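You operate a simulated robot arm through the tools that you are given. There is no shell and no other tool. Be economical: measure what you need, move in short steps, check, and stop when the job is done.

You are at the controls of a simulated two-armed robot. One attempt, no reset.

## Task
Wipe the flow plate clean, oil its middle and centre the cone on it.
Fine: Wipe with the white pad, then oil with the green felt block from the oil tray. Pad and block go back; the cone sits in the ring. A coat counts when it lies all over at full strength: go over it till it gets no stronger. What is to be rubbed or washed off counts as gone when no trace of it is left.
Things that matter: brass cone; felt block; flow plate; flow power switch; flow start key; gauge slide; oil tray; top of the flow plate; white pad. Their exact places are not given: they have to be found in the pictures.

It is judged by the outcome, as a careful person would: the job done as asked, and still so three seconds after it is handed in. It fails if anything else is knocked over, pushed out of place, dropped, spilled or broken.

## Robot
Two 7-joint arms with two-finger grippers on one trunk, on a base that drives. Base frame: it is fixed to the floor where the robot stands at the start and does not move with it; the origin is under the middle of the robot, x ahead of it, y to its left, z up. Readings come in m, degrees, newtons and seconds.
The left shoulder is at the start at [0.06, 0.123, 0.959], the right one opposite. With the tool pointing down near the work surface each hand reaches from about 0.36 to 0.8 m from the robot's upright axis, wherever it stands, measured 20 degrees to its own side. Places, roughly: flow plate [0.8, 0.3, 1.2]; flow power switch [0.9, 0.1, 1]; flow start key [0.8, 0.2, 1]; gauge slide [0.8, 0.5, 1.2]; top of the flow plate [0.8, 0.3, 1.2]. Payload 1.47 kg a hand.
Tool frame (each hand has its own): the origin (TCP) lies between the finger pads and is the grasp point; the fingertips stand 0.016 m ahead of it; z points along the fingers, y is the line along which they close. Largest opening 0.087 m; the body of the gripper starts 0.055 m behind the TCP.
Orientation is that of the tool frame in the base frame, as [roll, pitch, yaw] about the fixed x, y, z axes, in that order (R = Rz(yaw) Ry(pitch) Rx(roll)). With the fingers straight down and closing along the base's y, the tool's x points along the base's -x, its y along +y and its z along -z.

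## Interface
- The arms move only by the tool servo_tool. It takes "left_series", "right_series" or both (then of equal length, played together; a hand with none holds still); each is a list of rows, each a list of 3 entries, a list of its own where there are three numbers: the finger opening in m, from 0 to 0.087, then the shift along the tool's x, y, z in units of 40 mm (1.0 is 40 mm), then the turn, a rotation vector about the tool's x, y, z in units of 4 degrees (1.0 is 4 degrees). In form: [[jaw, [tx, ty, tz], [ax, ay, az]], ...]. A call has 1 to 20 rows; each row shifts and turns the commanded pose from where the row before left it, along the tool's axes as they then stand. A call with a number of a shift or a turn outside -1 to 1 is refused whole. A row lasts 0.2 s, in which the tool goes at most 0.05 m and 8.6 degrees; a call with a longer step from one row to the next is refused whole, and so is a gripper value outside its range. Where a pose cannot be reached the arm comes as near as it can. A force on the tool above 40 N (or 10 N above the force at the start of the call, whichever is more), or a blocked arm, ends the call early, and 0.2 s more pass. The fingers move at their own pace (about 0.153 m/s each) and stop on an object; they squeeze with about 28 N. The grip force told is the motor's: it shows also when the fingers shut on nothing. Time passes only in rows, and 0.2 s behind the last, so rows that do not move let the fingers close. It gives the time, the measured TCP pose, the force on the tool (base axes), the opening and the grip force at its end, in the units of the frame above (readings bear some noise), with the torque about the TCP (base axes, N m) and any sound that the robot's microphone picked up.
- Cameras (640 x 400 px; columns grow to the right, rows downward): "scene" is now at [0.1009, 0.0096, 1.5431]; the picture's right is [0.10, -0.99, 0.00], its down [-0.50, -0.05, -0.86] and it looks along [0.86, 0.09, -0.50] (base axes); focal length 249 px, centre (320, 200). "left" rides on the left gripper at [0.073, -0.012, -0.09] in its tool frame; the picture's right is [0.16, 0.99, 0.00], its down [-0.72, 0.12, -0.68] and it looks along [-0.67, 0.11, 0.73] (tool axes); focal length 247 px, centre (320, 200). "right" rides on the right gripper at [0.073, 0.012, -0.09] in its tool frame; the picture's right is [-0.16, 0.99, 0.00], its down [-0.72, -0.12, -0.68] and it looks along [-0.67, -0.11, 0.73] (tool axes); focal length 247 px, centre (320, 200).
- get_image(camera): a new picture of that camera. No time passes.
- raise_lower(by): slides the trunk up (or, below 0, down) by that many m; the arms and the scene camera ride with it, the base frame stays. It gives what a move gives, with no picture.
- steer(legs): drives the robot by 1 to 6 legs, each [ahead, left, turn to the left] in m, m and degrees, along the robot's own axes; the way and the turn of a leg run together, so that a leg with both is an arc; at most 1.5 m and 180 degrees a leg. The arms and the cameras ride along, it lands a little off, and it stops where it bumps. It gives what a move gives.
- head_to(pan, tilt): turns the head with the scene camera to pan (to the left, within 120 degrees either way) and tilt (down, from -29 to 69), counted from straight ahead of the robot. It gives what a move gives.
- measure_at(camera, pixels): for up to 12 pixels [column, row] of the newest picture of that camera ("zoom" is the newest enlarged one), the place [x, y, z] in the base frame of the surface seen there, good to about 0.003 m. No time passes.
- zoom(camera, box): a new picture of the part [left, top, right, bottom] of that camera's present view, enlarged. No time passes.
- finish_job(): hands the job in; it is judged then, once.

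Work in short steps. Measure before you move; look again where a grasp or a placing could have gone wrong, and mend it. You have 80 turns and 58 pictures in all, those below and enlarged ones among them. Open the grippers and draw the arms clear of the work before you hand the job in, unless the task says otherwise.

The tools are called after "Request:" as name(argument=value, ...) on one line, values as JSON. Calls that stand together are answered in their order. servo_tool: Moves the arms, as the interface text tells. Its arguments: {"type":"object","properties":{"left_series":{"type":"array","items":{"type":"array"}},"right_series":{"type":"array","items":{"type":"array"}}},"required":[]} The other tools are called the same way: raise_lower (by) slides the trunk up or down; steer (legs) drives the base; head_to (pan, tilt) turns the head that bears the scene camera; get_image (camera) takes a picture; measure_at (camera, pixels) gives the place of the surface under pixels of a picture; zoom (camera, box) takes an enlarged picture of a part of a camera's view; finish_job () hands the job in.

At the start:

```text
time_s: 0.0
left_tool_pos: [0.3716, 0.2788, 1.4333]
left_tcp_rot: [179.9, 0.0, 180.0]
left_force: [-0.4, 0.6, 0.5]
left_moment: [0.01, -0.02, 0.02]
left_gripper_width: 0.0869
left_finger_force: 0.1
right_tool_pos: [0.3924, -0.025, 1.388]
right_tcp_rot: [-180.0, 0.0, -180.0]
right_force: [0.2, 0.7, -0.1]
right_moment: [0.02, 0.01, 0.0]
right_gripper_width: 0.087
right_finger_force: 0.0
trunk travel left (down, up): [-0.114, 0.116]
robot x, y, heading: [0.0007, -0.0001, -0.3]
head pan, tilt: [5.8, 30.1]
```

scene: 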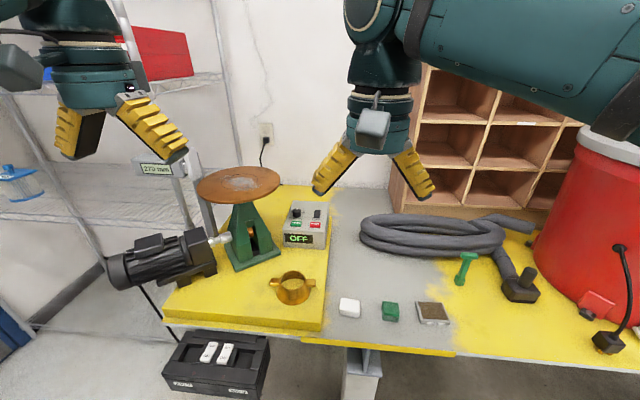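
right: 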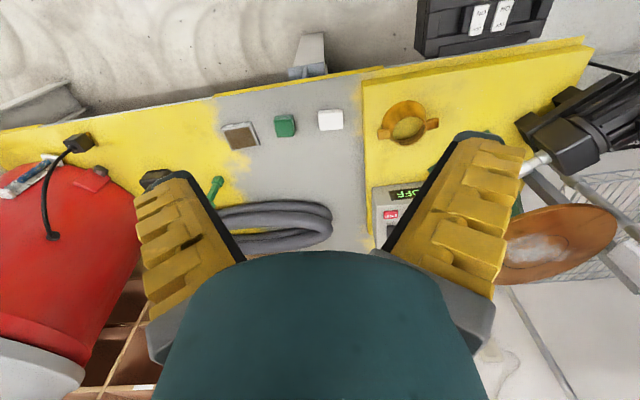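
left: 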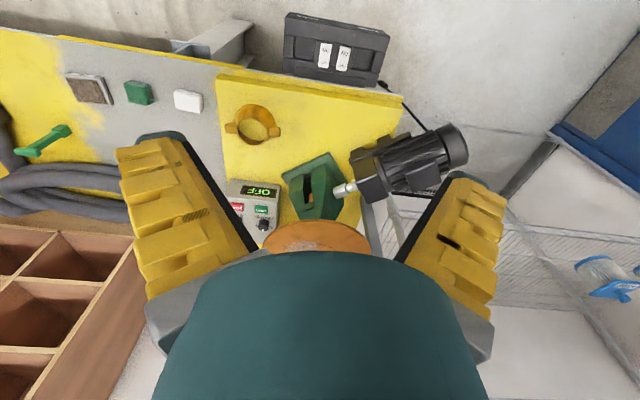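

The scene shows the plate around (238,185), pad (349,307), felt block (390,311), tray (432,313), and cone (293,287). I zoom in on both regions and measure.

Request:
zoom(camera="scene", box=[130, 140, 350, 278])

Request:
measure_at(camera="scene", pixels=[[238, 183], [198, 186], [279, 182], [238, 170], [238, 200], [349, 301], [390, 304], [432, 312], [292, 276], [293, 290], [274, 284], [313, 283]])

Request:
zoom(camera="scene", box=[250, 250, 460, 350])

```text
2.90 times, centred on (240, 209) of scene
```

zoom: 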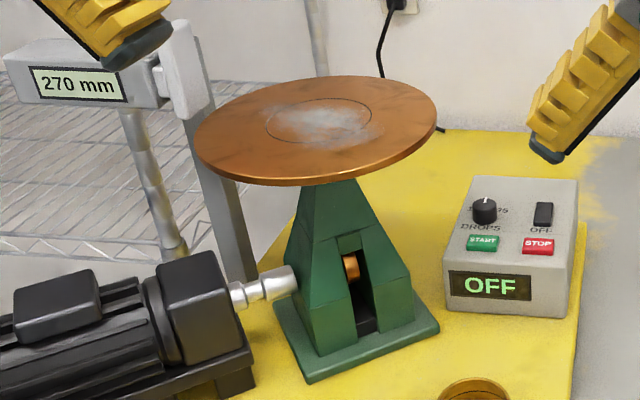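

```text
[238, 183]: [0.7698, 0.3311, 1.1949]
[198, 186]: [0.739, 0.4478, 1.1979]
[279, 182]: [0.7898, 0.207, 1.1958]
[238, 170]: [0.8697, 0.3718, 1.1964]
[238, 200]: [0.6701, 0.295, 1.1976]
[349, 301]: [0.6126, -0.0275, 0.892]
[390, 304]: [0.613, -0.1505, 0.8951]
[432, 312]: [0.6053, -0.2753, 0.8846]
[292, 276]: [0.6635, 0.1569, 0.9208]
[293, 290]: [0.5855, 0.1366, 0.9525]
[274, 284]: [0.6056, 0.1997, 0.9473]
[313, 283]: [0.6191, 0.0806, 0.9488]
```

```text
3.05 times, centred on (355, 300) of scene
```

zoom: 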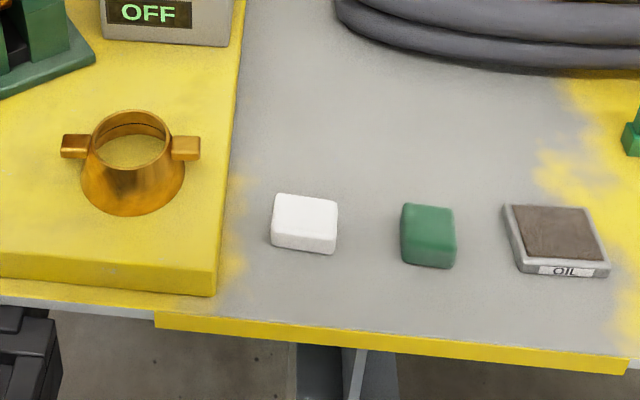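

The second zoom shows the pad, block, tray and cone clearly. I measure their corners and tops.

Request:
measure_at(camera="zoom", pixels=[[278, 197], [334, 203], [332, 237], [274, 230], [405, 207], [451, 211], [451, 245], [404, 241], [552, 230], [450, 290], [560, 300], [215, 290]])

Request:
zoom(camera="scene", box=[190, 155, 290, 218])

```text
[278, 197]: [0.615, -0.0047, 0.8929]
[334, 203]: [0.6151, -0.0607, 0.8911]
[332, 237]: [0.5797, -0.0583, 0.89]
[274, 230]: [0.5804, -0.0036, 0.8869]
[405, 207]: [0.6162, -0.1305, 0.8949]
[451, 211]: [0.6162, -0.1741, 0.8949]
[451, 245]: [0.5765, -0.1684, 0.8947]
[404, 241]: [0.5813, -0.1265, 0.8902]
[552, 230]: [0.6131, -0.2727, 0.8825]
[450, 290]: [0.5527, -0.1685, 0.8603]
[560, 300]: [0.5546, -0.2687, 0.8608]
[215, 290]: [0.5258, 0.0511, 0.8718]
```

```text
6.35 times, centred on (240, 186) of scene
```

zoom: 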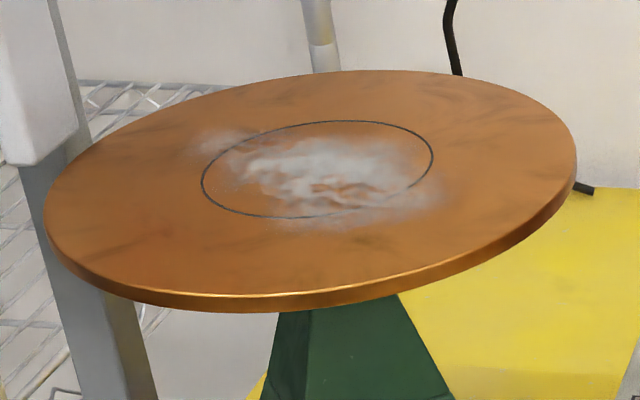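

The dirt is a whitish film around and inside the ring, in zoom columns 190–440 and rows 130–235. I measure the ring, stain and rim points.

Request:
measure_at(camera="zoom", pixels=[[203, 180], [433, 155], [340, 121], [290, 216], [195, 138], [455, 200], [330, 228], [46, 205], [573, 150], [370, 74], [250, 290], [318, 168]])

Request:
measure_at(camera="scene", pixels=[[349, 322], [220, 240], [320, 215], [300, 210], [150, 168], [185, 168], [290, 246], [316, 246], [292, 300], [292, 271], [280, 285], [306, 285]])

```text
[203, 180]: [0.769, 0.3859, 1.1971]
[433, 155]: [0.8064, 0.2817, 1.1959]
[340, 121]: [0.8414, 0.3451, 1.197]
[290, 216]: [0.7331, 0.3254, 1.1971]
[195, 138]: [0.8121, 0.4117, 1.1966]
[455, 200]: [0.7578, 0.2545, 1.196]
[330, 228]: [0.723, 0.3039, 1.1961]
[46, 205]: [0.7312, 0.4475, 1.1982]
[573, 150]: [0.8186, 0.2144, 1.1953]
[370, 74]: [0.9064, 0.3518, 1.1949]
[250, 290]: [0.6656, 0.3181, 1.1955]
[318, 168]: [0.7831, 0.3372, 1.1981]
```

```text
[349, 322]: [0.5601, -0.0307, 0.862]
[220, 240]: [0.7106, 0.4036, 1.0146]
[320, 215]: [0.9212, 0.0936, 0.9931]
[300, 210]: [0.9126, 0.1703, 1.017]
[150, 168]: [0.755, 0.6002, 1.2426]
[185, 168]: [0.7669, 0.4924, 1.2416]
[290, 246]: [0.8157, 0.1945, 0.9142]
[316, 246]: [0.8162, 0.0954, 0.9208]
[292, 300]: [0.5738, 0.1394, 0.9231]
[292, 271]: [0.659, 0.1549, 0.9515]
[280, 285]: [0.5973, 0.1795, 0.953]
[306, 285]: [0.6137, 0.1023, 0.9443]
```

Ring centre is about (0.787, 0.335) with radius 0.055, and the plate top is at z 1.196. The pad is centred near (0.598, -0.031) and is about 0.03 thick. I'll use the left arm for everything, so I drive right and slightly ahead until the pad sits in front of the left hand.

Request:
steer(legs=[[0.0, -0.25, 0], [0.1, 0, 0]])

```text
time_s: 3.6
left_tool_pos: [0.4738, 0.0282, 1.4334]
left_tcp_rot: [-180.0, 0.1, -179.7]
left_force: [-0.9, 0.4, -0.6]
left_moment: [-0.01, 0.06, 0.02]
left_gripper_width: 0.0868
left_finger_force: 0.1
right_tool_pos: [0.4953, -0.2765, 1.389]
right_tcp_rot: [180.0, 0.0, -179.7]
right_force: [0.5, 0.8, 0.9]
right_moment: [-0.03, 0.04, 0.01]
right_gripper_width: 0.0869
right_finger_force: 0.0
trunk travel left (down, up): [-0.114, 0.116]
robot x, y, heading: [0.1031, -0.252, 0.0]
head pan, tilt: [5.8, 30.1]
```

Arrived well. Now I bring the left hand above the pad to z≈1.03 and look from the wrist camera.

Request:
servo_tool(left_series=[[0.087, [-0.31, -0.148, 1.0], [0, 0, 0]], [0.087, [-0.31, -0.148, 1.0], [0, 0, 0]], [0.087, [-0.31, -0.148, 1.0], [0, 0, 0]], [0.087, [-0.31, -0.148, 1.0], [0, 0, 0]], [0.087, [-0.31, -0.148, 1.0], [0, 0, 0]], [0.087, [-0.31, -0.148, 1.0], [0, 0, 0]], [0.087, [-0.31, -0.148, 1.0], [0, 0, 0]], [0.087, [-0.31, -0.148, 1.0], [0, 0, 0]], [0.087, [-0.31, -0.148, 1.0], [0, 0, 0]], [0.087, [-0.31, -0.148, 1.0], [0, 0, 0]], [0.087, [0, 0, 0], [0, 0, 0]]])

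Request:
get_image(camera="left")

```text
time_s: 6.0
left_tool_pos: [0.5972, -0.0301, 1.0345]
left_tcp_rot: [180.0, 0.1, -179.8]
left_force: [0.0, -0.4, 0.1]
left_moment: [0.01, -0.02, 0.01]
left_gripper_width: 0.0871
left_finger_force: 0.0
right_tool_pos: [0.4931, -0.2765, 1.3894]
right_tcp_rot: [180.0, -0.1, -179.7]
right_force: [0.1, 0.3, -0.7]
right_moment: [-0.02, 0.0, 0.01]
right_gripper_width: 0.0872
right_finger_force: 0.0
trunk travel left (down, up): [-0.114, 0.116]
robot x, y, heading: [0.1032, -0.2502, 0.2]
head pan, tilt: [5.8, 30.1]
```

```text
51 pictures are left
```

left: 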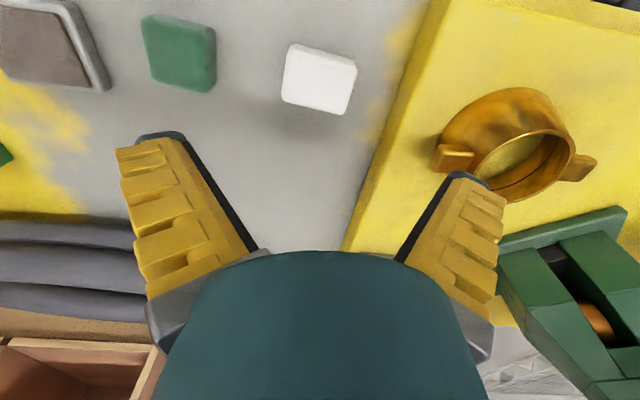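

The pad is at (320,78), the block at (180,52), the cone at (510,140). I measure the pad, block and cone from here.

Request:
measure_at(camera="left", pixels=[[290, 47], [355, 62], [343, 111], [284, 96], [150, 20], [205, 33], [208, 85], [158, 80], [300, 150], [45, 45], [90, 20], [230, 60]])

Request:
measure_at(camera="left", pixels=[[456, 160], [582, 168], [480, 178], [572, 150], [480, 160], [545, 138], [525, 195], [515, 165], [440, 140], [500, 90], [550, 105], [420, 120]])

```text
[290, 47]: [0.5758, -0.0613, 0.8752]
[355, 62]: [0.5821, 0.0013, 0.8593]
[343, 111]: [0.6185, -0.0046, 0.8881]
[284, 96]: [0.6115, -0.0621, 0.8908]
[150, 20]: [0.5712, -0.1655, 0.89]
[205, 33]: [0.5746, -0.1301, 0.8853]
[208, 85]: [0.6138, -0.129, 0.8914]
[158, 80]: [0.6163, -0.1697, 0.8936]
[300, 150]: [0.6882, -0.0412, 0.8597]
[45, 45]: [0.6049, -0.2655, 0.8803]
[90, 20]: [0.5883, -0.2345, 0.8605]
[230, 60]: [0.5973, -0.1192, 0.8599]
```

```text
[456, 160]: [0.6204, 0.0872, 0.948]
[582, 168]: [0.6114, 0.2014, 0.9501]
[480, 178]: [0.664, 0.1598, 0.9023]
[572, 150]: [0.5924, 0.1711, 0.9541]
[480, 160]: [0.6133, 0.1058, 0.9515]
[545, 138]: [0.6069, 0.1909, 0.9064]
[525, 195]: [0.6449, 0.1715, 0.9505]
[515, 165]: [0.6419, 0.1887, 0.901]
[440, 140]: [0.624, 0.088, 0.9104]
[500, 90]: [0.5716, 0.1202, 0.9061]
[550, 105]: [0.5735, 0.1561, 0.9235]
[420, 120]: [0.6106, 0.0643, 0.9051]
```

The table is at z 0.860, the pad top at 0.890, and the hand is centred over the pad. I descend to TCP z≈0.885 and close.

Request:
servo_tool(left_series=[[0.087, [0, -0.02, 0.8], [0, 0, 0]], [0.087, [0, 0, 0.8], [0, 0, 0]], [0.087, [0, 0, 0.8], [0, 0, 0]], [0.087, [0, 0, 0.7], [0, 0, 0]], [0.087, [0, 0, 0.64], [0, 0, 0]], [0.087, [0, 0, 0], [0, 0, 0]], [0.04, [0, 0, 0], [0, 0, 0]], [0.03, [0, 0, 0], [0, 0, 0]], [0.03, [0, 0, 0], [0, 0, 0]]])

Request:
get_image(camera="left")

```text
time_s: 8.0
left_tool_pos: [0.5969, -0.0307, 0.8834]
left_tcp_rot: [180.0, 0.0, -179.8]
left_force: [0.6, 0.3, 0.5]
left_moment: [0.01, 0.03, -0.03]
left_gripper_width: 0.0649
left_finger_force: 28.2
right_tool_pos: [0.4937, -0.2755, 1.3884]
right_tcp_rot: [-180.0, 0.1, -179.6]
right_force: [0.8, -0.1, 0.1]
right_moment: [0.01, -0.02, 0.02]
right_gripper_width: 0.0871
right_finger_force: 0.1
trunk travel left (down, up): [-0.114, 0.116]
robot x, y, heading: [0.0991, -0.2506, 0.1]
head pan, tilt: [5.8, 30.1]
```

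```text
50 pictures are left
```

left: 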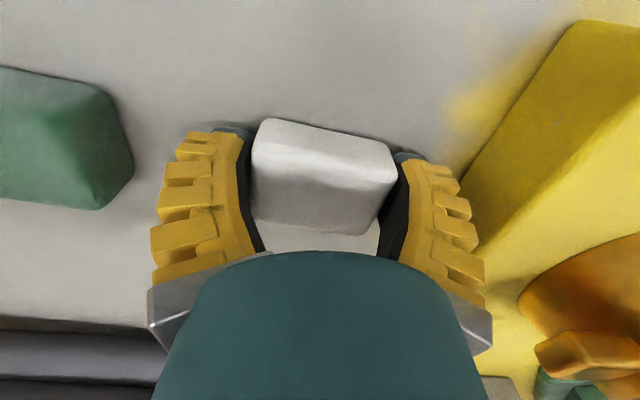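

The pad is gripped at width 0.065 with 28 N. I lift it with the trunk and arm, then check the floor area before driving.

Request:
raise_lower(by=0.1)

Request:
servo_tool(left_series=[[0.03, [0, 0, -0.9], [0, 0, 0]], [0.03, [0, 0, -0.9], [0, 0, 0]], [0.03, [0, 0, -0.9], [0, 0, 0]], [0.03, [0, 0, -0.9], [0, 0, 0]], [0.03, [0, 0, -0.9], [0, 0, 0]], [0.03, [0, 0, -0.9], [0, 0, 0]], [0.03, [0, 0, -0.9], [0, 0, 0]], [0.03, [0, 0, -0.9], [0, 0, 0]], [0.03, [0, 0, -0.9], [0, 0, 0]], [0.03, [0, 0, 0], [0, 0, 0]]])

Request:
head_to(pan=25, tilt=45)

Request:
get_image(camera="scene")

```text
time_s: 9.3
left_tool_pos: [0.5966, -0.0296, 0.9823]
left_tcp_rot: [-180.0, 0.0, -179.8]
left_force: [0.4, 0.2, -0.7]
left_moment: [0.04, -0.01, -0.01]
left_gripper_width: 0.0648
left_finger_force: 27.6
right_tool_pos: [0.4932, -0.2756, 1.4891]
right_tcp_rot: [180.0, 0.0, -179.6]
right_force: [0.0, 0.4, 0.2]
right_moment: [0.0, 0.0, -0.02]
right_gripper_width: 0.0872
right_finger_force: 0.0
trunk travel left (down, up): [-0.214, 0.016]
robot x, y, heading: [0.1042, -0.2501, 0.2]
head pan, tilt: [5.8, 30.1]
```

```text
time_s: 11.5
left_tool_pos: [0.5975, -0.0304, 1.3087]
left_tcp_rot: [-180.0, 0.0, -179.7]
left_force: [0.5, 0.5, -0.5]
left_moment: [-0.02, 0.02, 0.0]
left_gripper_width: 0.0646
left_finger_force: 28.4
right_tool_pos: [0.4951, -0.2755, 1.4897]
right_tcp_rot: [180.0, 0.0, -179.7]
right_force: [-0.3, 0.1, 0.1]
right_moment: [-0.02, 0.03, 0.0]
right_gripper_width: 0.0872
right_finger_force: 0.0
trunk travel left (down, up): [-0.214, 0.016]
robot x, y, heading: [0.1027, -0.2521, 0.2]
head pan, tilt: [5.8, 30.1]
```

```text
time_s: 12.3
left_tool_pos: [0.5963, -0.0296, 1.3084]
left_tcp_rot: [179.9, 0.0, -179.8]
left_force: [0.7, -0.1, -0.3]
left_moment: [0.0, 0.0, -0.01]
left_gripper_width: 0.0642
left_finger_force: 27.4
right_tool_pos: [0.4944, -0.2763, 1.4892]
right_tcp_rot: [180.0, 0.0, -179.8]
right_force: [-0.3, -0.3, 0.5]
right_moment: [-0.03, 0.0, 0.0]
right_gripper_width: 0.0871
right_finger_force: 0.0
trunk travel left (down, up): [-0.214, 0.016]
robot x, y, heading: [0.1038, -0.2498, 0.2]
head pan, tilt: [25.0, 45.0]
```

```text
49 pictures are left
```

scene: 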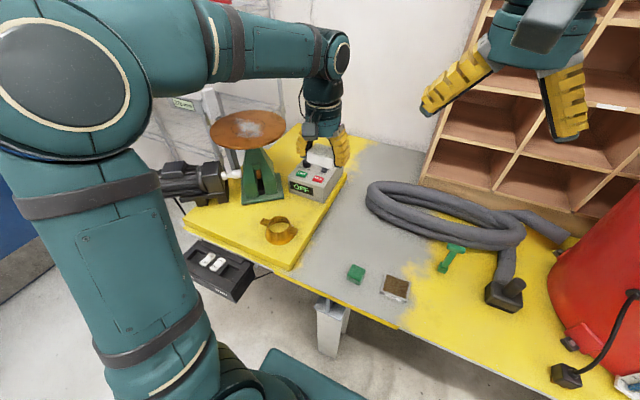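

I check where the black box (220,268) and table leg (330,330) stand relative to the robot.

Request:
measure_at(camera="scene", pixels=[[190, 255], [235, 295], [215, 262], [328, 310], [325, 350], [290, 265], [185, 225], [250, 380]])

```text
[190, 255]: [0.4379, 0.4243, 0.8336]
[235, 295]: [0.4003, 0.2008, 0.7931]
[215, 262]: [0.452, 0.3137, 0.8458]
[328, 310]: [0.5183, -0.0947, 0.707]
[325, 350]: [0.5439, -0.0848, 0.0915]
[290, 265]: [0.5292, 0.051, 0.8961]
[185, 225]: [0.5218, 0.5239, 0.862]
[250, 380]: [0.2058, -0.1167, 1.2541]
```

The black box's front is at x≈0.40, y≥0.2, z≈0.8, so I'll stop around (0.15, 0.05), which keeps clear of it. I drive left, then slightly ahead, with the pad at z 1.31 above the plate.

Request:
steer(legs=[[0.0, 0.3, 0], [0.046, 0, 0]])

Request:
head_to(pan=22, tilt=32)

Request:
get_image(camera="scene")

```text
time_s: 16.0
left_tool_pos: [0.642, 0.2653, 1.3068]
left_tcp_rot: [179.9, -0.1, -179.6]
left_force: [0.3, 0.4, -1.1]
left_moment: [0.01, 0.01, 0.0]
left_gripper_width: 0.064
left_finger_force: 28.0
right_tool_pos: [0.538, 0.0185, 1.4889]
right_tcp_rot: [-180.0, 0.1, -179.7]
right_force: [0.7, 0.2, -0.4]
right_moment: [-0.07, 0.04, 0.04]
right_gripper_width: 0.0869
right_finger_force: 0.0
trunk travel left (down, up): [-0.214, 0.016]
robot x, y, heading: [0.146, 0.0405, 0.1]
head pan, tilt: [25.0, 45.0]
```

```text
time_s: 16.8
left_tool_pos: [0.6416, 0.2641, 1.3077]
left_tcp_rot: [-180.0, 0.0, -179.8]
left_force: [-0.2, 1.3, -0.3]
left_moment: [0.01, -0.03, -0.01]
left_gripper_width: 0.0638
left_finger_force: 28.1
right_tool_pos: [0.5378, 0.0197, 1.4905]
right_tcp_rot: [-180.0, 0.0, -179.6]
right_force: [0.3, -0.8, 0.0]
right_moment: [0.01, -0.05, 0.02]
right_gripper_width: 0.087
right_finger_force: 0.1
trunk travel left (down, up): [-0.214, 0.016]
robot x, y, heading: [0.1489, 0.0421, 0.6]
head pan, tilt: [22.0, 32.0]
```

```text
48 pictures are left
```

scene: 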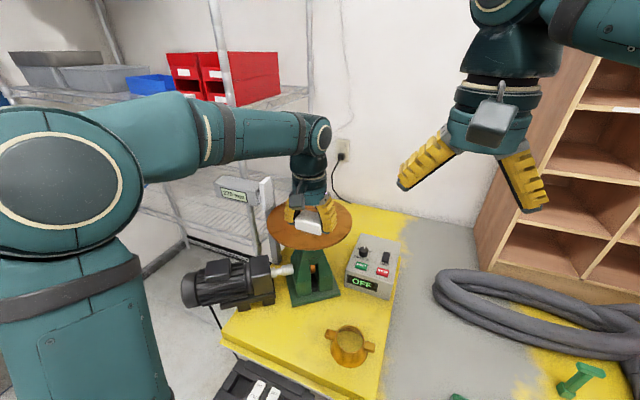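

I check the forearm's height relative to the gauge before lowering: forearm (255,150), gauge (240,193) and (266,180).

Request:
measure_at(camera="scene", pixels=[[255, 155], [200, 170], [160, 175], [300, 165], [240, 193], [266, 180], [222, 185], [272, 190], [320, 240], [345, 215]])

Request:
zoom(camera="scene", box=[200, 110, 380, 260])

```text
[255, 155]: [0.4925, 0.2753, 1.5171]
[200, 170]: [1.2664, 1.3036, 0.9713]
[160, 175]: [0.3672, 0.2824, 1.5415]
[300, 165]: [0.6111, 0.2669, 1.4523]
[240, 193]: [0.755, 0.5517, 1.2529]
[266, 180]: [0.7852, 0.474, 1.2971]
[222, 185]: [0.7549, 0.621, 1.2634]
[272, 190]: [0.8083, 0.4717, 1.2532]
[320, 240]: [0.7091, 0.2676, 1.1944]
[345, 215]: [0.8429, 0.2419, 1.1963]
```

```text
2.67 times, centred on (290, 185) of scene
```

zoom: 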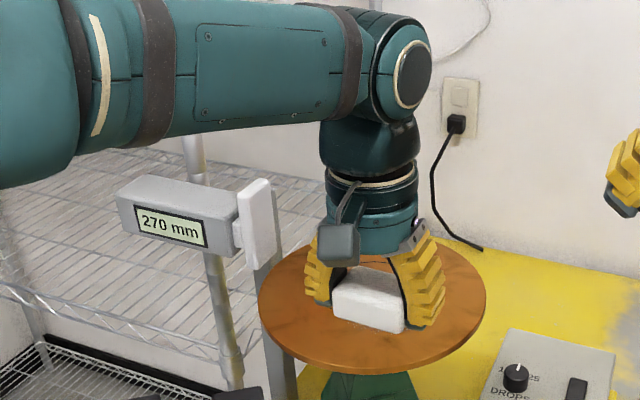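

The forearm is at z>1.45 near y 0.275, well clear of the gauge slide, whose edge is near (0.785, 0.47). I move over the first stroke start (0.73, 0.265) and lower gently to contact, expected at TCP z≈1.219.

Request:
servo_tool(left_series=[[0.03, [-0.8, 0, 0.3], [0, 0, 0]], [0.03, [-0.8, 0, 0.5], [0, 0, 0]], [0.03, [-0.62, 0, 0.7], [0, 0, 0]], [0.03, [0, 0, 0.3], [0, 0, 0]], [0.03, [0, 0, 0.25], [0, 0, 0]], [0.03, [0, 0, 0.1], [0, 0, 0]], [0.03, [0, 0, 0.1], [0, 0, 0]], [0.03, [0, 0, 0], [0, 0, 0]]])

```text
time_s: 18.6
left_tool_pos: [0.7297, 0.2652, 1.2169]
left_tcp_rot: [-180.0, -0.1, -179.8]
left_force: [0.2, -0.1, -0.1]
left_moment: [0.02, -0.03, -0.01]
left_gripper_width: 0.0637
left_finger_force: 27.7
right_tool_pos: [0.5375, 0.0189, 1.4894]
right_tcp_rot: [-179.9, 0.0, -179.8]
right_force: [-0.8, -0.9, -0.2]
right_moment: [-0.04, -0.04, 0.01]
right_gripper_width: 0.0872
right_finger_force: 0.0
trunk travel left (down, up): [-0.214, 0.016]
robot x, y, heading: [0.1419, 0.0438, 0.2]
head pan, tilt: [22.0, 32.0]
```

No contact force yet at 1.217. I lower in 1.5 mm steps.

Request:
servo_tool(left_series=[[0.03, [0, 0, 0.04], [0, 0, 0]], [0.03, [0, 0, 0.04], [0, 0, 0]], [0.03, [0, 0, 0], [0, 0, 0]]])

```text
time_s: 19.4
left_tool_pos: [0.728, 0.2652, 1.2156]
left_tcp_rot: [-179.9, 0.3, -179.7]
left_force: [2.4, -0.3, 17.1]
left_moment: [0.07, -0.47, -0.08]
left_gripper_width: 0.0645
left_finger_force: 28.2
right_tool_pos: [0.5362, 0.0195, 1.4892]
right_tcp_rot: [180.0, 0.0, -179.6]
right_force: [0.2, 0.2, -0.6]
right_moment: [-0.02, 0.0, -0.02]
right_gripper_width: 0.0869
right_finger_force: 0.0
trunk travel left (down, up): [-0.214, 0.016]
robot x, y, heading: [0.1449, 0.0422, 0.0]
head pan, tilt: [22.0, 32.0]
```

Contact with 17 N. I ease off about 1 mm and wipe in x-strokes from y 0.265 to 0.395.

Request:
servo_tool(left_series=[[0.03, [-1, 0, -0.025], [0, 0, 0]], [0.03, [-1, 0, 0], [0, 0, 0]], [0.03, [-1, 0, 0], [0, 0, 0]], [0.03, [0, 0.875, 0], [0, 0, 0]], [0.03, [1, 0, 0], [0, 0, 0]], [0.03, [1, 0, 0], [0, 0, 0]], [0.03, [1, 0, 0], [0, 0, 0]], [0.03, [0, 0.875, 0], [0, 0, 0]], [0.03, [-1, 0, 0], [0, 0, 0]], [0.03, [-1, 0, 0], [0, 0, 0]], [0.03, [-1, 0, 0], [0, 0, 0]], [0.03, [0, 0.875, 0], [0, 0, 0]], [0.03, [1, 0, 0], [0, 0, 0]], [0.03, [1, 0, 0], [0, 0, 0]], [0.03, [1, 0, 0], [0, 0, 0]], [0.03, [0, 0.625, 0], [0, 0, 0]], [0.03, [-1, 0, 0], [0, 0, 0]], [0.03, [-1, 0, 0], [0, 0, 0]], [0.03, [-1, 0, 0], [0, 0, 0]]])

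Request:
zoom(camera="scene", box=[220, 160, 380, 260])

```text
time_s: 23.4
left_tool_pos: [0.8469, 0.399, 1.2151]
left_tcp_rot: [180.0, -0.1, -179.7]
left_force: [-0.9, 0.1, 0.7]
left_moment: [-0.08, 0.0, -0.07]
left_gripper_width: 0.0637
left_finger_force: 28.1
right_tool_pos: [0.5373, 0.0187, 1.4893]
right_tcp_rot: [179.9, 0.0, -179.7]
right_force: [0.5, 0.6, -0.8]
right_moment: [0.01, -0.04, -0.02]
right_gripper_width: 0.0871
right_finger_force: 0.2
trunk travel left (down, up): [-0.214, 0.016]
robot x, y, heading: [0.1457, 0.0458, 0.3]
head pan, tilt: [22.0, 32.0]
```

```text
4.00 times, centred on (300, 210) of scene
```

zoom: 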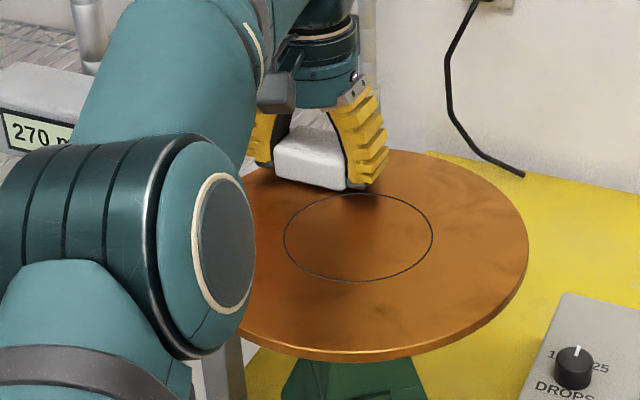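

The film already looks gone, but contact is light now (0.7 N). I wipe back over it with about 1 mm more press, reversing the path.

Request:
servo_tool(left_series=[[0.03, [1, 0, 0.025], [0, 0, 0]], [0.03, [1, 0, 0], [0, 0, 0]], [0.03, [1, 0, 0], [0, 0, 0]], [0.03, [0, -0.625, 0], [0, 0, 0]], [0.03, [-1, 0, 0], [0, 0, 0]], [0.03, [-1, 0, 0], [0, 0, 0]], [0.03, [-1, 0, 0], [0, 0, 0]], [0.03, [0, -0.875, 0], [0, 0, 0]], [0.03, [1, 0, 0], [0, 0, 0]], [0.03, [1, 0, 0], [0, 0, 0]], [0.03, [1, 0, 0], [0, 0, 0]], [0.03, [0, -0.875, 0], [0, 0, 0]], [0.03, [-1, 0, 0], [0, 0, 0]], [0.03, [-1, 0, 0], [0, 0, 0]], [0.03, [-1, 0, 0], [0, 0, 0]], [0.03, [0, -0.875, 0], [0, 0, 0]], [0.03, [1, 0, 0], [0, 0, 0]], [0.03, [1, 0, 0], [0, 0, 0]], [0.03, [1, 0, 0], [0, 0, 0]]])

Request:
zoom(camera="scene", box=[220, 160, 380, 260])

```text
time_s: 27.4
left_tool_pos: [0.7312, 0.2669, 1.2146]
left_tcp_rot: [-180.0, 0.0, -179.8]
left_force: [-1.0, -0.8, 0.7]
left_moment: [-0.05, -0.02, 0.01]
left_gripper_width: 0.0641
left_finger_force: 27.9
right_tool_pos: [0.5362, 0.0192, 1.4895]
right_tcp_rot: [-179.9, 0.1, -179.7]
right_force: [0.1, 0.0, 0.7]
right_moment: [0.02, -0.03, -0.02]
right_gripper_width: 0.0867
right_finger_force: 0.1
trunk travel left (down, up): [-0.214, 0.016]
robot x, y, heading: [0.1464, 0.0429, 0.3]
head pan, tilt: [22.0, 32.0]
```

```text
4.00 times, centred on (300, 210) of scene
```

zoom: 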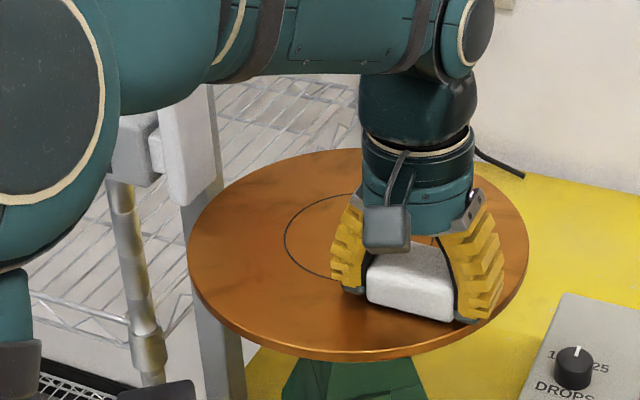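

I lift and draw back to look at the whole plate.

Request:
servo_tool(left_series=[[0.03, [0, 0, -1], [0, 0, 0]], [0.03, [0, 0, -1], [0, 0, 0]], [0.03, [0.6, 0, -0.8], [0, 0, 0]], [0.03, [1, 0, 0], [0, 0, 0]], [0.03, [1, 0, 0], [0, 0, 0]], [0.03, [1, 0, 0], [0, 0, 0]], [0.03, [0, 0, 0], [0, 0, 0]]])

Request:
zoom(camera="scene", box=[240, 190, 370, 260])

Request:
get_image(camera="left")

```text
time_s: 29.0
left_tool_pos: [0.589, 0.2637, 1.3255]
left_tcp_rot: [179.9, -0.1, -179.7]
left_force: [0.4, 0.3, -1.1]
left_moment: [-0.04, 0.0, -0.02]
left_gripper_width: 0.064
left_finger_force: 28.1
right_tool_pos: [0.5399, 0.0197, 1.4891]
right_tcp_rot: [-180.0, -0.1, -179.6]
right_force: [-0.1, 0.3, -0.2]
right_moment: [-0.01, 0.06, 0.01]
right_gripper_width: 0.0872
right_finger_force: 0.1
trunk travel left (down, up): [-0.214, 0.016]
robot x, y, heading: [0.1471, 0.0406, 0.4]
head pan, tilt: [22.0, 32.0]
```

```text
4.92 times, centred on (305, 225) of scene
```

zoom: 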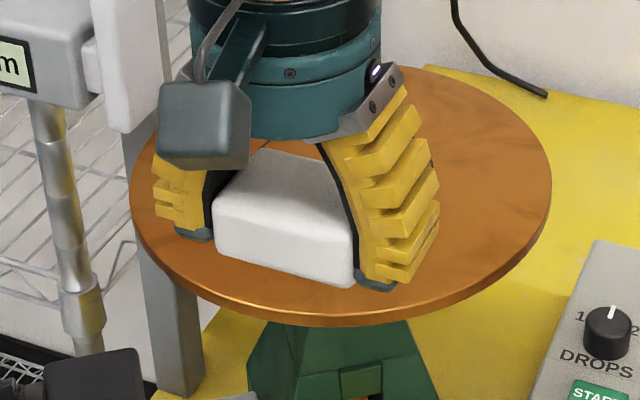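

```text
43 pictures are left
```

left: 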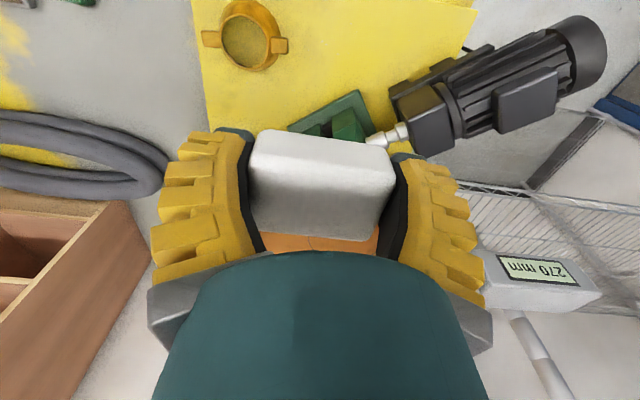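

The hand still hides part of the plate. I drive back right to the pad's place, which also clears the view, and zoom on the plate.

Request:
steer(legs=[[-0.046, 0, 0], [0, -0.29, 0]])

Request:
head_to(pan=38, tilt=25)

Request:
get_image(camera="scene")

```text
time_s: 32.6
left_tool_pos: [0.5459, -0.0225, 1.3274]
left_tcp_rot: [-180.0, 0.0, 179.9]
left_force: [0.1, -0.9, -0.2]
left_moment: [0.04, -0.04, -0.01]
left_gripper_width: 0.0639
left_finger_force: 28.4
right_tool_pos: [0.4943, -0.2671, 1.4893]
right_tcp_rot: [180.0, 0.1, 179.8]
right_force: [0.4, 0.0, 0.9]
right_moment: [-0.01, 0.01, 0.0]
right_gripper_width: 0.0871
right_finger_force: 0.0
trunk travel left (down, up): [-0.214, 0.016]
robot x, y, heading: [0.1053, -0.2434, -0.2]
head pan, tilt: [22.0, 32.0]
```

```text
time_s: 33.4
left_tool_pos: [0.5444, -0.0234, 1.3268]
left_tcp_rot: [180.0, 0.0, 179.8]
left_force: [0.5, 0.2, 0.0]
left_moment: [-0.02, 0.03, 0.04]
left_gripper_width: 0.0639
left_finger_force: 27.4
right_tool_pos: [0.4921, -0.268, 1.4892]
right_tcp_rot: [-180.0, 0.0, 179.9]
right_force: [-0.3, -0.4, -0.5]
right_moment: [-0.03, -0.03, 0.0]
right_gripper_width: 0.087
right_finger_force: 0.1
trunk travel left (down, up): [-0.214, 0.016]
robot x, y, heading: [0.1036, -0.2393, 0.0]
head pan, tilt: [38.0, 25.0]
```

```text
42 pictures are left
```

scene: 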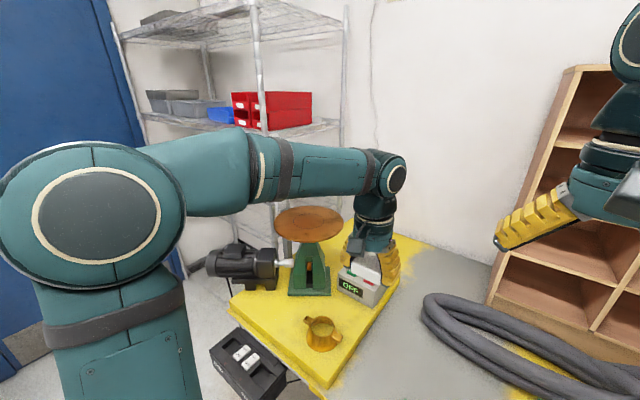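

The plate at (308,222) is now unobstructed, so I zoom in on it.

Request:
zoom(camera="scene", box=[270, 200, 350, 248])

```text
8.00 times, centred on (310, 224) of scene
```

zoom: 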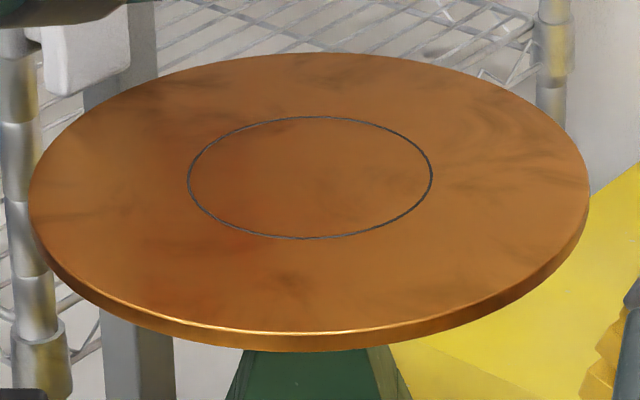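

The plate is clean; only the wood-like texture remains. Now I lower the pad over its old spot (0.597, -0.031), stopping just above the table.

Request:
servo_tool(left_series=[[0.03, [-0.66, -0.1, 0.3], [0, 0, 0]], [0.03, [-0.66, -0.1, 0.5], [0, 0, 0]], [0.03, [0, 0, 1], [0, 0, 0]], [0.03, [0, 0, 1], [0, 0, 0]], [0.03, [0, 0, 1], [0, 0, 0]], [0.03, [0, 0, 1], [0, 0, 0]], [0.03, [0, 0, 1], [0, 0, 0]], [0.03, [0, 0, 1], [0, 0, 0]], [0.03, [0, 0, 1], [0, 0, 0]], [0.03, [0, 0, 1], [0, 0, 0]], [0.03, [0, 0, 1], [0, 0, 0]], [0.03, [0, 0, 0.9], [0, 0, 0]], [0.03, [0, 0, 0.25], [0, 0, 0]], [0.03, [0, 0, 0], [0, 0, 0]]])

```text
time_s: 36.4
left_tool_pos: [0.5962, -0.0306, 0.8862]
left_tcp_rot: [180.0, 0.0, 179.9]
left_force: [-0.2, -0.8, -0.1]
left_moment: [0.0, -0.01, -0.03]
left_gripper_width: 0.0639
left_finger_force: 27.8
right_tool_pos: [0.4944, -0.2678, 1.4894]
right_tcp_rot: [179.9, -0.1, 179.8]
right_force: [-0.7, -0.1, 0.6]
right_moment: [0.03, 0.01, 0.0]
right_gripper_width: 0.087
right_finger_force: 0.0
trunk travel left (down, up): [-0.214, 0.016]
robot x, y, heading: [0.1021, -0.2421, 0.1]
head pan, tilt: [38.0, 25.0]
```

Still no contact at 0.886. I lower in 1 mm steps down to about 0.880.

Request:
servo_tool(left_series=[[0.03, [0, 0, 0.05], [0, 0, 0]], [0.03, [0, 0, 0.025], [0, 0, 0]], [0.03, [0, 0, 0.025], [0, 0, 0]], [0.03, [0, 0, 0.025], [0, 0, 0]], [0.03, [0, 0, 0], [0, 0, 0]]])

```text
time_s: 37.5
left_tool_pos: [0.5981, -0.0316, 0.883]
left_tcp_rot: [-179.9, 0.1, 179.9]
left_force: [0.4, 0.1, -1.2]
left_moment: [-0.01, 0.02, -0.02]
left_gripper_width: 0.064
left_finger_force: 27.7
right_tool_pos: [0.4944, -0.2673, 1.4893]
right_tcp_rot: [179.9, 0.0, 180.0]
right_force: [0.3, -0.6, 0.6]
right_moment: [0.0, -0.01, -0.01]
right_gripper_width: 0.0871
right_finger_force: 0.1
trunk travel left (down, up): [-0.214, 0.016]
robot x, y, heading: [0.1026, -0.2426, -0.2]
head pan, tilt: [38.0, 25.0]
```

Request:
servo_tool(left_series=[[0.03, [0, 0, 0.03], [0, 0, 0]], [0.03, [0, 0, 0.03], [0, 0, 0]], [0.03, [0, 0, 0], [0, 0, 0]]])

```text
time_s: 38.4
left_tool_pos: [0.5978, -0.0314, 0.8799]
left_tcp_rot: [-180.0, 0.0, 179.9]
left_force: [0.0, 0.3, -0.3]
left_moment: [-0.01, 0.0, -0.01]
left_gripper_width: 0.064
left_finger_force: 28.0
right_tool_pos: [0.4942, -0.2679, 1.4886]
right_tcp_rot: [180.0, 0.1, 179.9]
right_force: [0.0, 0.9, -0.6]
right_moment: [-0.01, 0.06, -0.02]
right_gripper_width: 0.0868
right_finger_force: 0.1
trunk travel left (down, up): [-0.214, 0.016]
robot x, y, heading: [0.101, -0.2399, 0.1]
head pan, tilt: [38.0, 25.0]
```

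The tips are now at 0.864 and the pad bottom should be about at the table, so I try another millimetre.

Request:
servo_tool(left_series=[[0.03, [0, 0, 0.03], [0, 0, 0]], [0.03, [0, 0, 0], [0, 0, 0]]])

Request:
zoom(camera="left", box=[140, 80, 500, 280])

```text
time_s: 39.0
left_tool_pos: [0.5979, -0.0308, 0.88]
left_tcp_rot: [180.0, 0.0, 179.9]
left_force: [-0.9, 0.2, 5.1]
left_moment: [-0.01, -0.08, 0.01]
left_gripper_width: 0.0643
left_finger_force: 28.4
right_tool_pos: [0.4925, -0.2678, 1.4892]
right_tcp_rot: [-180.0, 0.0, 179.9]
right_force: [-0.3, -0.1, -0.3]
right_moment: [0.01, 0.02, 0.0]
right_gripper_width: 0.087
right_finger_force: 0.2
trunk travel left (down, up): [-0.214, 0.016]
robot x, y, heading: [0.1019, -0.2416, -0.2]
head pan, tilt: [38.0, 25.0]
```

```text
1.78 times, centred on (320, 180) of left
```

zoom: 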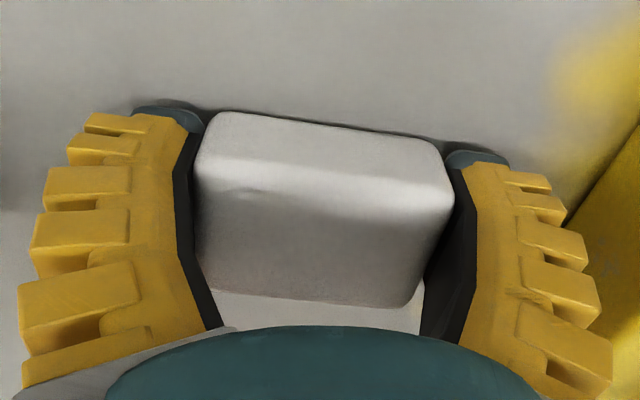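

Contact at 5 N, so the pad is down. I open, lift to ~1.0 and shift over the block near (0.596, -0.149).

Request:
servo_tool(left_series=[[0.06, [0, 0, 0], [0, 0, 0]], [0.087, [0, 0, 0], [0, 0, 0]], [0.087, [0, 0, 0], [0, 0, 0]], [0.087, [0, 0, -0.8], [0, 0, 0]], [0.087, [0, 0, -1], [0, 0, 0]], [0.087, [0, 0, -1], [0, 0, 0]], [0.087, [0, -0.98, -0.2], [0, 0, 0]], [0.087, [0, -0.98, 0], [0, 0, 0]], [0.087, [0, -0.98, 0], [0, 0, 0]], [0.087, [0, 0, 0], [0, 0, 0]]])

Request:
get_image(camera="left")

```text
time_s: 41.1
left_tool_pos: [0.5964, -0.1523, 0.9999]
left_tcp_rot: [-180.0, 0.1, 179.9]
left_force: [0.9, 0.7, -0.5]
left_moment: [-0.03, -0.02, -0.04]
left_gripper_width: 0.087
left_finger_force: 0.0
right_tool_pos: [0.4927, -0.2669, 1.4898]
right_tcp_rot: [179.9, 0.0, 180.0]
right_force: [0.2, 0.4, 0.3]
right_moment: [-0.02, -0.01, -0.01]
right_gripper_width: 0.0871
right_finger_force: 0.0
trunk travel left (down, up): [-0.214, 0.016]
robot x, y, heading: [0.0996, -0.2362, 0.1]
head pan, tilt: [38.0, 25.0]
```

```text
39 pictures are left
```

left: 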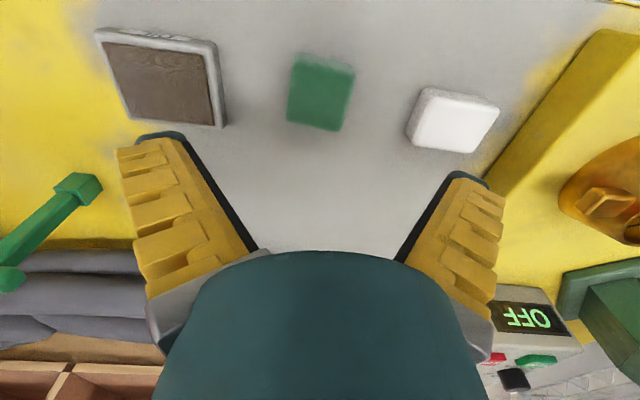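

The block is at (320,92) and the pad sits flat at (455,120). I measure the block's and tray's corners.

Request:
measure_at(camera="left", pixels=[[294, 62], [352, 72], [342, 127], [290, 118], [320, 95], [108, 45], [200, 58], [215, 122], [132, 112], [160, 85], [165, 32], [222, 100]])

```text
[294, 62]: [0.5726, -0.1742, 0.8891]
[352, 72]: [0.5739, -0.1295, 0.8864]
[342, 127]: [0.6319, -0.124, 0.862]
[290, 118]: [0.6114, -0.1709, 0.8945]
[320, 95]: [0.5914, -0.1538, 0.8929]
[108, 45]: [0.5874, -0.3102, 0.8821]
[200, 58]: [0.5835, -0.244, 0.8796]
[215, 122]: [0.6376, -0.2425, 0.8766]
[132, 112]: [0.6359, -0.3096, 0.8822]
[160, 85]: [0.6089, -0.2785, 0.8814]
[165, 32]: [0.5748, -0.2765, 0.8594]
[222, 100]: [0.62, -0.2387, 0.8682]
```

Block centre is ≈(0.595, -0.151) and the hand is right above it. I descend to z≈0.886 and grip.

Request:
servo_tool(left_series=[[0.087, [0, 0.02, 0.8], [0, 0, 0]], [0.087, [0, 0, 0.8], [0, 0, 0]], [0.087, [0, 0, 0.7], [0, 0, 0]], [0.087, [0, 0, 0.54], [0, 0, 0]], [0.087, [0, 0, 0], [0, 0, 0]], [0.05, [0, 0, 0], [0, 0, 0]], [0.02, [0, 0, 0], [0, 0, 0]], [0.02, [0, 0, 0], [0, 0, 0]]])

```text
time_s: 43.0
left_tool_pos: [0.5971, -0.1498, 0.886]
left_tcp_rot: [-179.9, 0.1, 179.8]
left_force: [-0.2, 0.3, 0.8]
left_moment: [-0.02, 0.0, 0.0]
left_gripper_width: 0.0484
left_finger_force: 28.6
right_tool_pos: [0.4937, -0.2676, 1.4893]
right_tcp_rot: [-180.0, 0.1, 179.9]
right_force: [-0.1, 0.0, 0.7]
right_moment: [-0.02, 0.01, 0.04]
right_gripper_width: 0.0869
right_finger_force: 0.0
trunk travel left (down, up): [-0.214, 0.016]
robot x, y, heading: [0.1011, -0.2426, 0.1]
head pan, tilt: [38.0, 25.0]
```

Gripped at 0.048. I lift, move over the tray at (0.611, -0.277), and lower toward contact, expected at TCP z≈0.907.

Request:
servo_tool(left_series=[[0.02, [0, 0, -0.8], [0, 0, 0]], [0.02, [0, 0, -0.7], [0, 0, 0]], [0.02, [-0.1, -0.8, 0], [0, 0, 0]], [0.02, [-0.1, -0.8, 0], [0, 0, 0]], [0.02, [-0.1, -0.8, 0], [0, 0, 0]], [0.02, [-0.05, -0.78, 0], [0, 0, 0]], [0.02, [0, 0, 0.6], [0, 0, 0]], [0.02, [0, 0, 0.3], [0, 0, 0]], [0.02, [0, 0, 0.05], [0, 0, 0]], [0.02, [0, 0, 0], [0, 0, 0]]])

Request:
get_image(camera="left")

```text
time_s: 45.1
left_tool_pos: [0.6107, -0.2766, 0.9086]
left_tcp_rot: [-180.0, -0.1, 179.8]
left_force: [0.0, 0.1, -0.1]
left_moment: [0.03, -0.01, 0.02]
left_gripper_width: 0.0478
left_finger_force: 28.3
right_tool_pos: [0.4933, -0.2685, 1.489]
right_tcp_rot: [180.0, 0.0, 179.9]
right_force: [-0.4, 0.8, 0.1]
right_moment: [-0.01, 0.02, 0.0]
right_gripper_width: 0.0868
right_finger_force: 0.0
trunk travel left (down, up): [-0.214, 0.016]
robot x, y, heading: [0.0981, -0.2424, 0.1]
head pan, tilt: [38.0, 25.0]
```

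```text
38 pictures are left
```

left: 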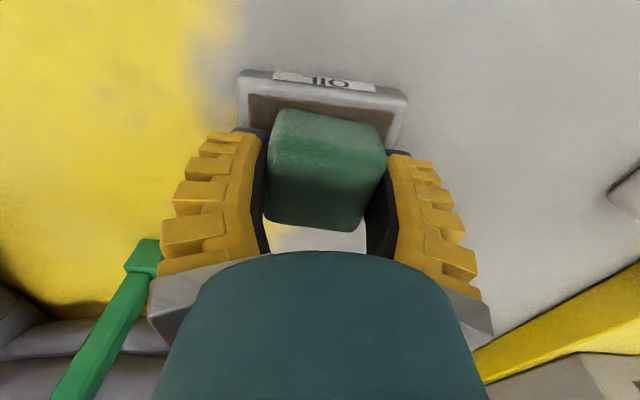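

The block is centred over the felt in the tray. I lower by small steps to press.

Request:
servo_tool(left_series=[[0.02, [0, 0, 0.03], [0, 0, 0]], [0.02, [0, 0, 0.03], [0, 0, 0]], [0.02, [0, 0, 0.03], [0, 0, 0]], [0.02, [0, 0, 0], [0, 0, 0]]])

```text
time_s: 46.1
left_tool_pos: [0.6119, -0.2754, 0.905]
left_tcp_rot: [-179.8, 0.2, 179.9]
left_force: [2.0, 1.4, 25.2]
left_moment: [0.04, 0.07, -0.14]
left_gripper_width: 0.0493
left_finger_force: 28.0
right_tool_pos: [0.4926, -0.2676, 1.4902]
right_tcp_rot: [180.0, 0.1, 179.9]
right_force: [-0.5, 0.5, 0.3]
right_moment: [-0.01, -0.01, -0.02]
right_gripper_width: 0.0872
right_finger_force: 0.0
trunk travel left (down, up): [-0.214, 0.016]
robot x, y, heading: [0.0996, -0.2418, -0.5]
head pan, tilt: [38.0, 25.0]
```

Pressed at 25 N. I dwell a moment, then lift to about z 1.32.

Request:
servo_tool(left_series=[[0.02, [0, 0, -0.02], [0, 0, 0]], [0.02, [0, 0, 0], [0, 0, 0]], [0.02, [0, 0, 0], [0, 0, 0]], [0.02, [0, 0, -0.6], [0, 0, 0]], [0.02, [0, 0, -1], [0, 0, 0]], [0.02, [0, 0, -1], [0, 0, 0]], [0.02, [0, 0, -1], [0, 0, 0]], [0.02, [0, 0.5, -1], [0, 0, 0]], [0.02, [0, 0.5, -1], [0, 0, 0]], [0.02, [0, 0.5, -1], [0, 0, 0]], [0.02, [0, 0.5, -1], [0, 0, 0]], [0.02, [0, 0.5, -1], [0, 0, 0]], [0.02, [0, 0.5, -1], [0, 0, 0]], [0.02, [0, 0.5, -0.8], [0, 0, 0]], [0.02, [0, 0.5, 0], [0, 0, 0]], [0.02, [0, 0.5, 0], [0, 0, 0]], [0.02, [0, 0, 0], [0, 0, 0]]])

Request:
get_image(camera="left")

```text
time_s: 49.8
left_tool_pos: [0.6118, -0.0973, 1.3213]
left_tcp_rot: [-180.0, 0.0, 179.8]
left_force: [-0.4, -0.3, -0.7]
left_moment: [0.01, 0.01, 0.0]
left_gripper_width: 0.0474
left_finger_force: 27.9
right_tool_pos: [0.4939, -0.2675, 1.4892]
right_tcp_rot: [179.9, 0.0, -180.0]
right_force: [-0.2, -0.4, -0.3]
right_moment: [-0.04, 0.01, 0.01]
right_gripper_width: 0.0868
right_finger_force: 0.2
trunk travel left (down, up): [-0.214, 0.016]
robot x, y, heading: [0.1022, -0.2406, -0.1]
head pan, tilt: [38.0, 25.0]
```

```text
37 pictures are left
```

left: 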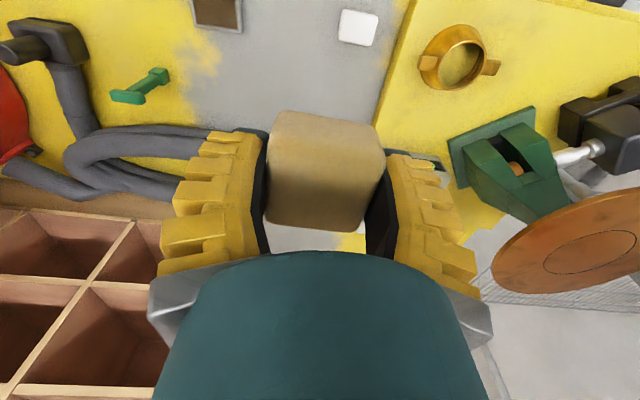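

The block turned oil-coloured, so it's loaded. I drive back to the plate.

Request:
steer(legs=[[0.0, 0.285, 0], [0.046, 0, 0]])

Request:
head_to(pan=22, tilt=32)

Request:
get_image(camera="scene")

```text
time_s: 53.4
left_tool_pos: [0.6613, 0.189, 1.3194]
left_tcp_rot: [180.0, 0.0, 179.6]
left_force: [0.8, -0.4, -1.0]
left_moment: [0.04, 0.05, -0.02]
left_gripper_width: 0.0472
left_finger_force: 28.2
right_tool_pos: [0.5384, 0.0198, 1.489]
right_tcp_rot: [179.9, 0.0, 179.7]
right_force: [-0.1, -0.3, -0.7]
right_moment: [0.01, 0.05, -0.03]
right_gripper_width: 0.087
right_finger_force: 0.2
trunk travel left (down, up): [-0.214, 0.016]
robot x, y, heading: [0.1476, 0.0501, -0.1]
head pan, tilt: [38.0, 25.0]
```

```text
time_s: 54.2
left_tool_pos: [0.6579, 0.1895, 1.3214]
left_tcp_rot: [-180.0, 0.0, 179.6]
left_force: [0.5, -0.8, -0.2]
left_moment: [0.0, -0.02, 0.04]
left_gripper_width: 0.0471
left_finger_force: 27.5
right_tool_pos: [0.5376, 0.0185, 1.4886]
right_tcp_rot: [180.0, 0.0, 179.7]
right_force: [0.3, 0.0, -0.1]
right_moment: [0.02, -0.01, -0.02]
right_gripper_width: 0.0872
right_finger_force: 0.0
trunk travel left (down, up): [-0.214, 0.016]
robot x, y, heading: [0.1457, 0.0459, -0.4]
head pan, tilt: [22.0, 32.0]
```

```text
36 pictures are left
```

scene: 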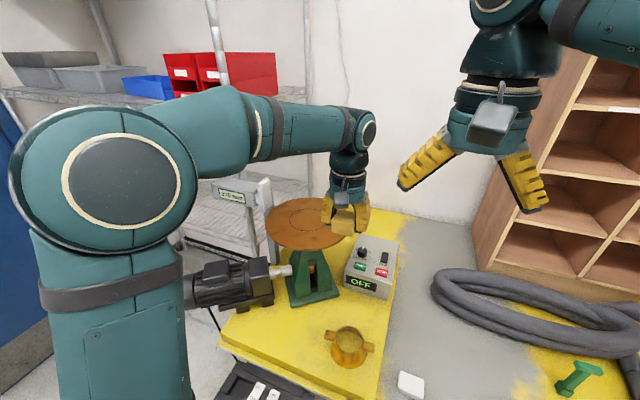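

The ring is visible at around (298,222). I zoom there to check for stain residue and refine the ring centre.

Request:
zoom(camera="scene", box=[255, 190, 355, 252])

```text
6.40 times, centred on (305, 221) of scene
```

zoom: 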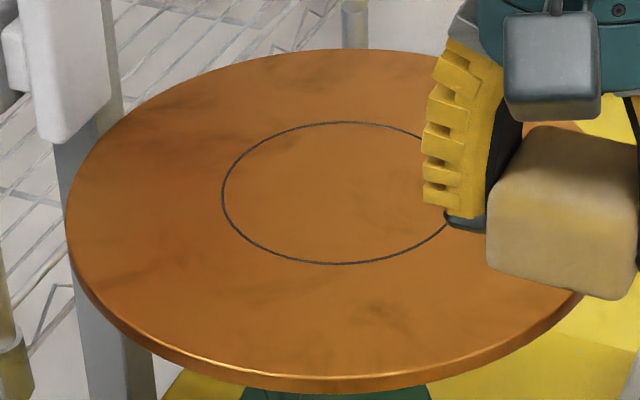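

Request:
measure_at(camera="zoom", pixels=[[222, 192], [340, 122], [338, 263], [260, 143], [250, 240], [400, 129], [420, 241], [290, 257], [66, 220], [345, 50], [240, 375], [345, 195]])

```text
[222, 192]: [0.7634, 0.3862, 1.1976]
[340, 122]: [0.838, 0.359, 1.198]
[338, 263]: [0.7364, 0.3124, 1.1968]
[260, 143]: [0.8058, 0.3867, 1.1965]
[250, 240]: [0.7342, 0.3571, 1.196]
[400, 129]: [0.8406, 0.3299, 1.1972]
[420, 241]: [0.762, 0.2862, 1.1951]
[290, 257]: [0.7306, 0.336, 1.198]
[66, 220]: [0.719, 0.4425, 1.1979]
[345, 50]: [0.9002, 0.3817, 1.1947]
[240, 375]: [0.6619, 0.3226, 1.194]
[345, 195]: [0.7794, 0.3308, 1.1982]
```

The plate is clean, and a circle fit gives centre (0.786, 0.336), R 0.055. I move above the first oil stroke start (0.756, 0.300) and lower near contact.

Request:
servo_tool(left_series=[[0.02, [-0.8, 0.7, 0], [0, 0, 0]], [0.02, [-0.8, 0.7, 0], [0, 0, 0]], [0.02, [-0.6, 0.7, 0.2], [0, 0, 0]], [0.02, [-0.25, 0.66, 0.6], [0, 0, 0]], [0.02, [0, 0, 0.8], [0, 0, 0]], [0.02, [0, 0, 0.7], [0, 0, 0]], [0.02, [0, 0, 0.15], [0, 0, 0]], [0.02, [0, 0, 0.05], [0, 0, 0]], [0.02, [0, 0, 0], [0, 0, 0]]])

```text
time_s: 56.2
left_tool_pos: [0.7569, 0.2987, 1.2206]
left_tcp_rot: [-180.0, 0.0, 179.6]
left_force: [-0.6, -0.3, 0.1]
left_moment: [0.01, 0.0, 0.0]
left_gripper_width: 0.0471
left_finger_force: 28.0
right_tool_pos: [0.5384, 0.0192, 1.4893]
right_tcp_rot: [180.0, 0.1, 179.6]
right_force: [-0.5, -0.2, 0.1]
right_moment: [-0.02, 0.02, 0.01]
right_gripper_width: 0.0871
right_finger_force: 0.1
trunk travel left (down, up): [-0.214, 0.016]
robot x, y, heading: [0.1449, 0.0478, -0.1]
head pan, tilt: [22.0, 32.0]
```

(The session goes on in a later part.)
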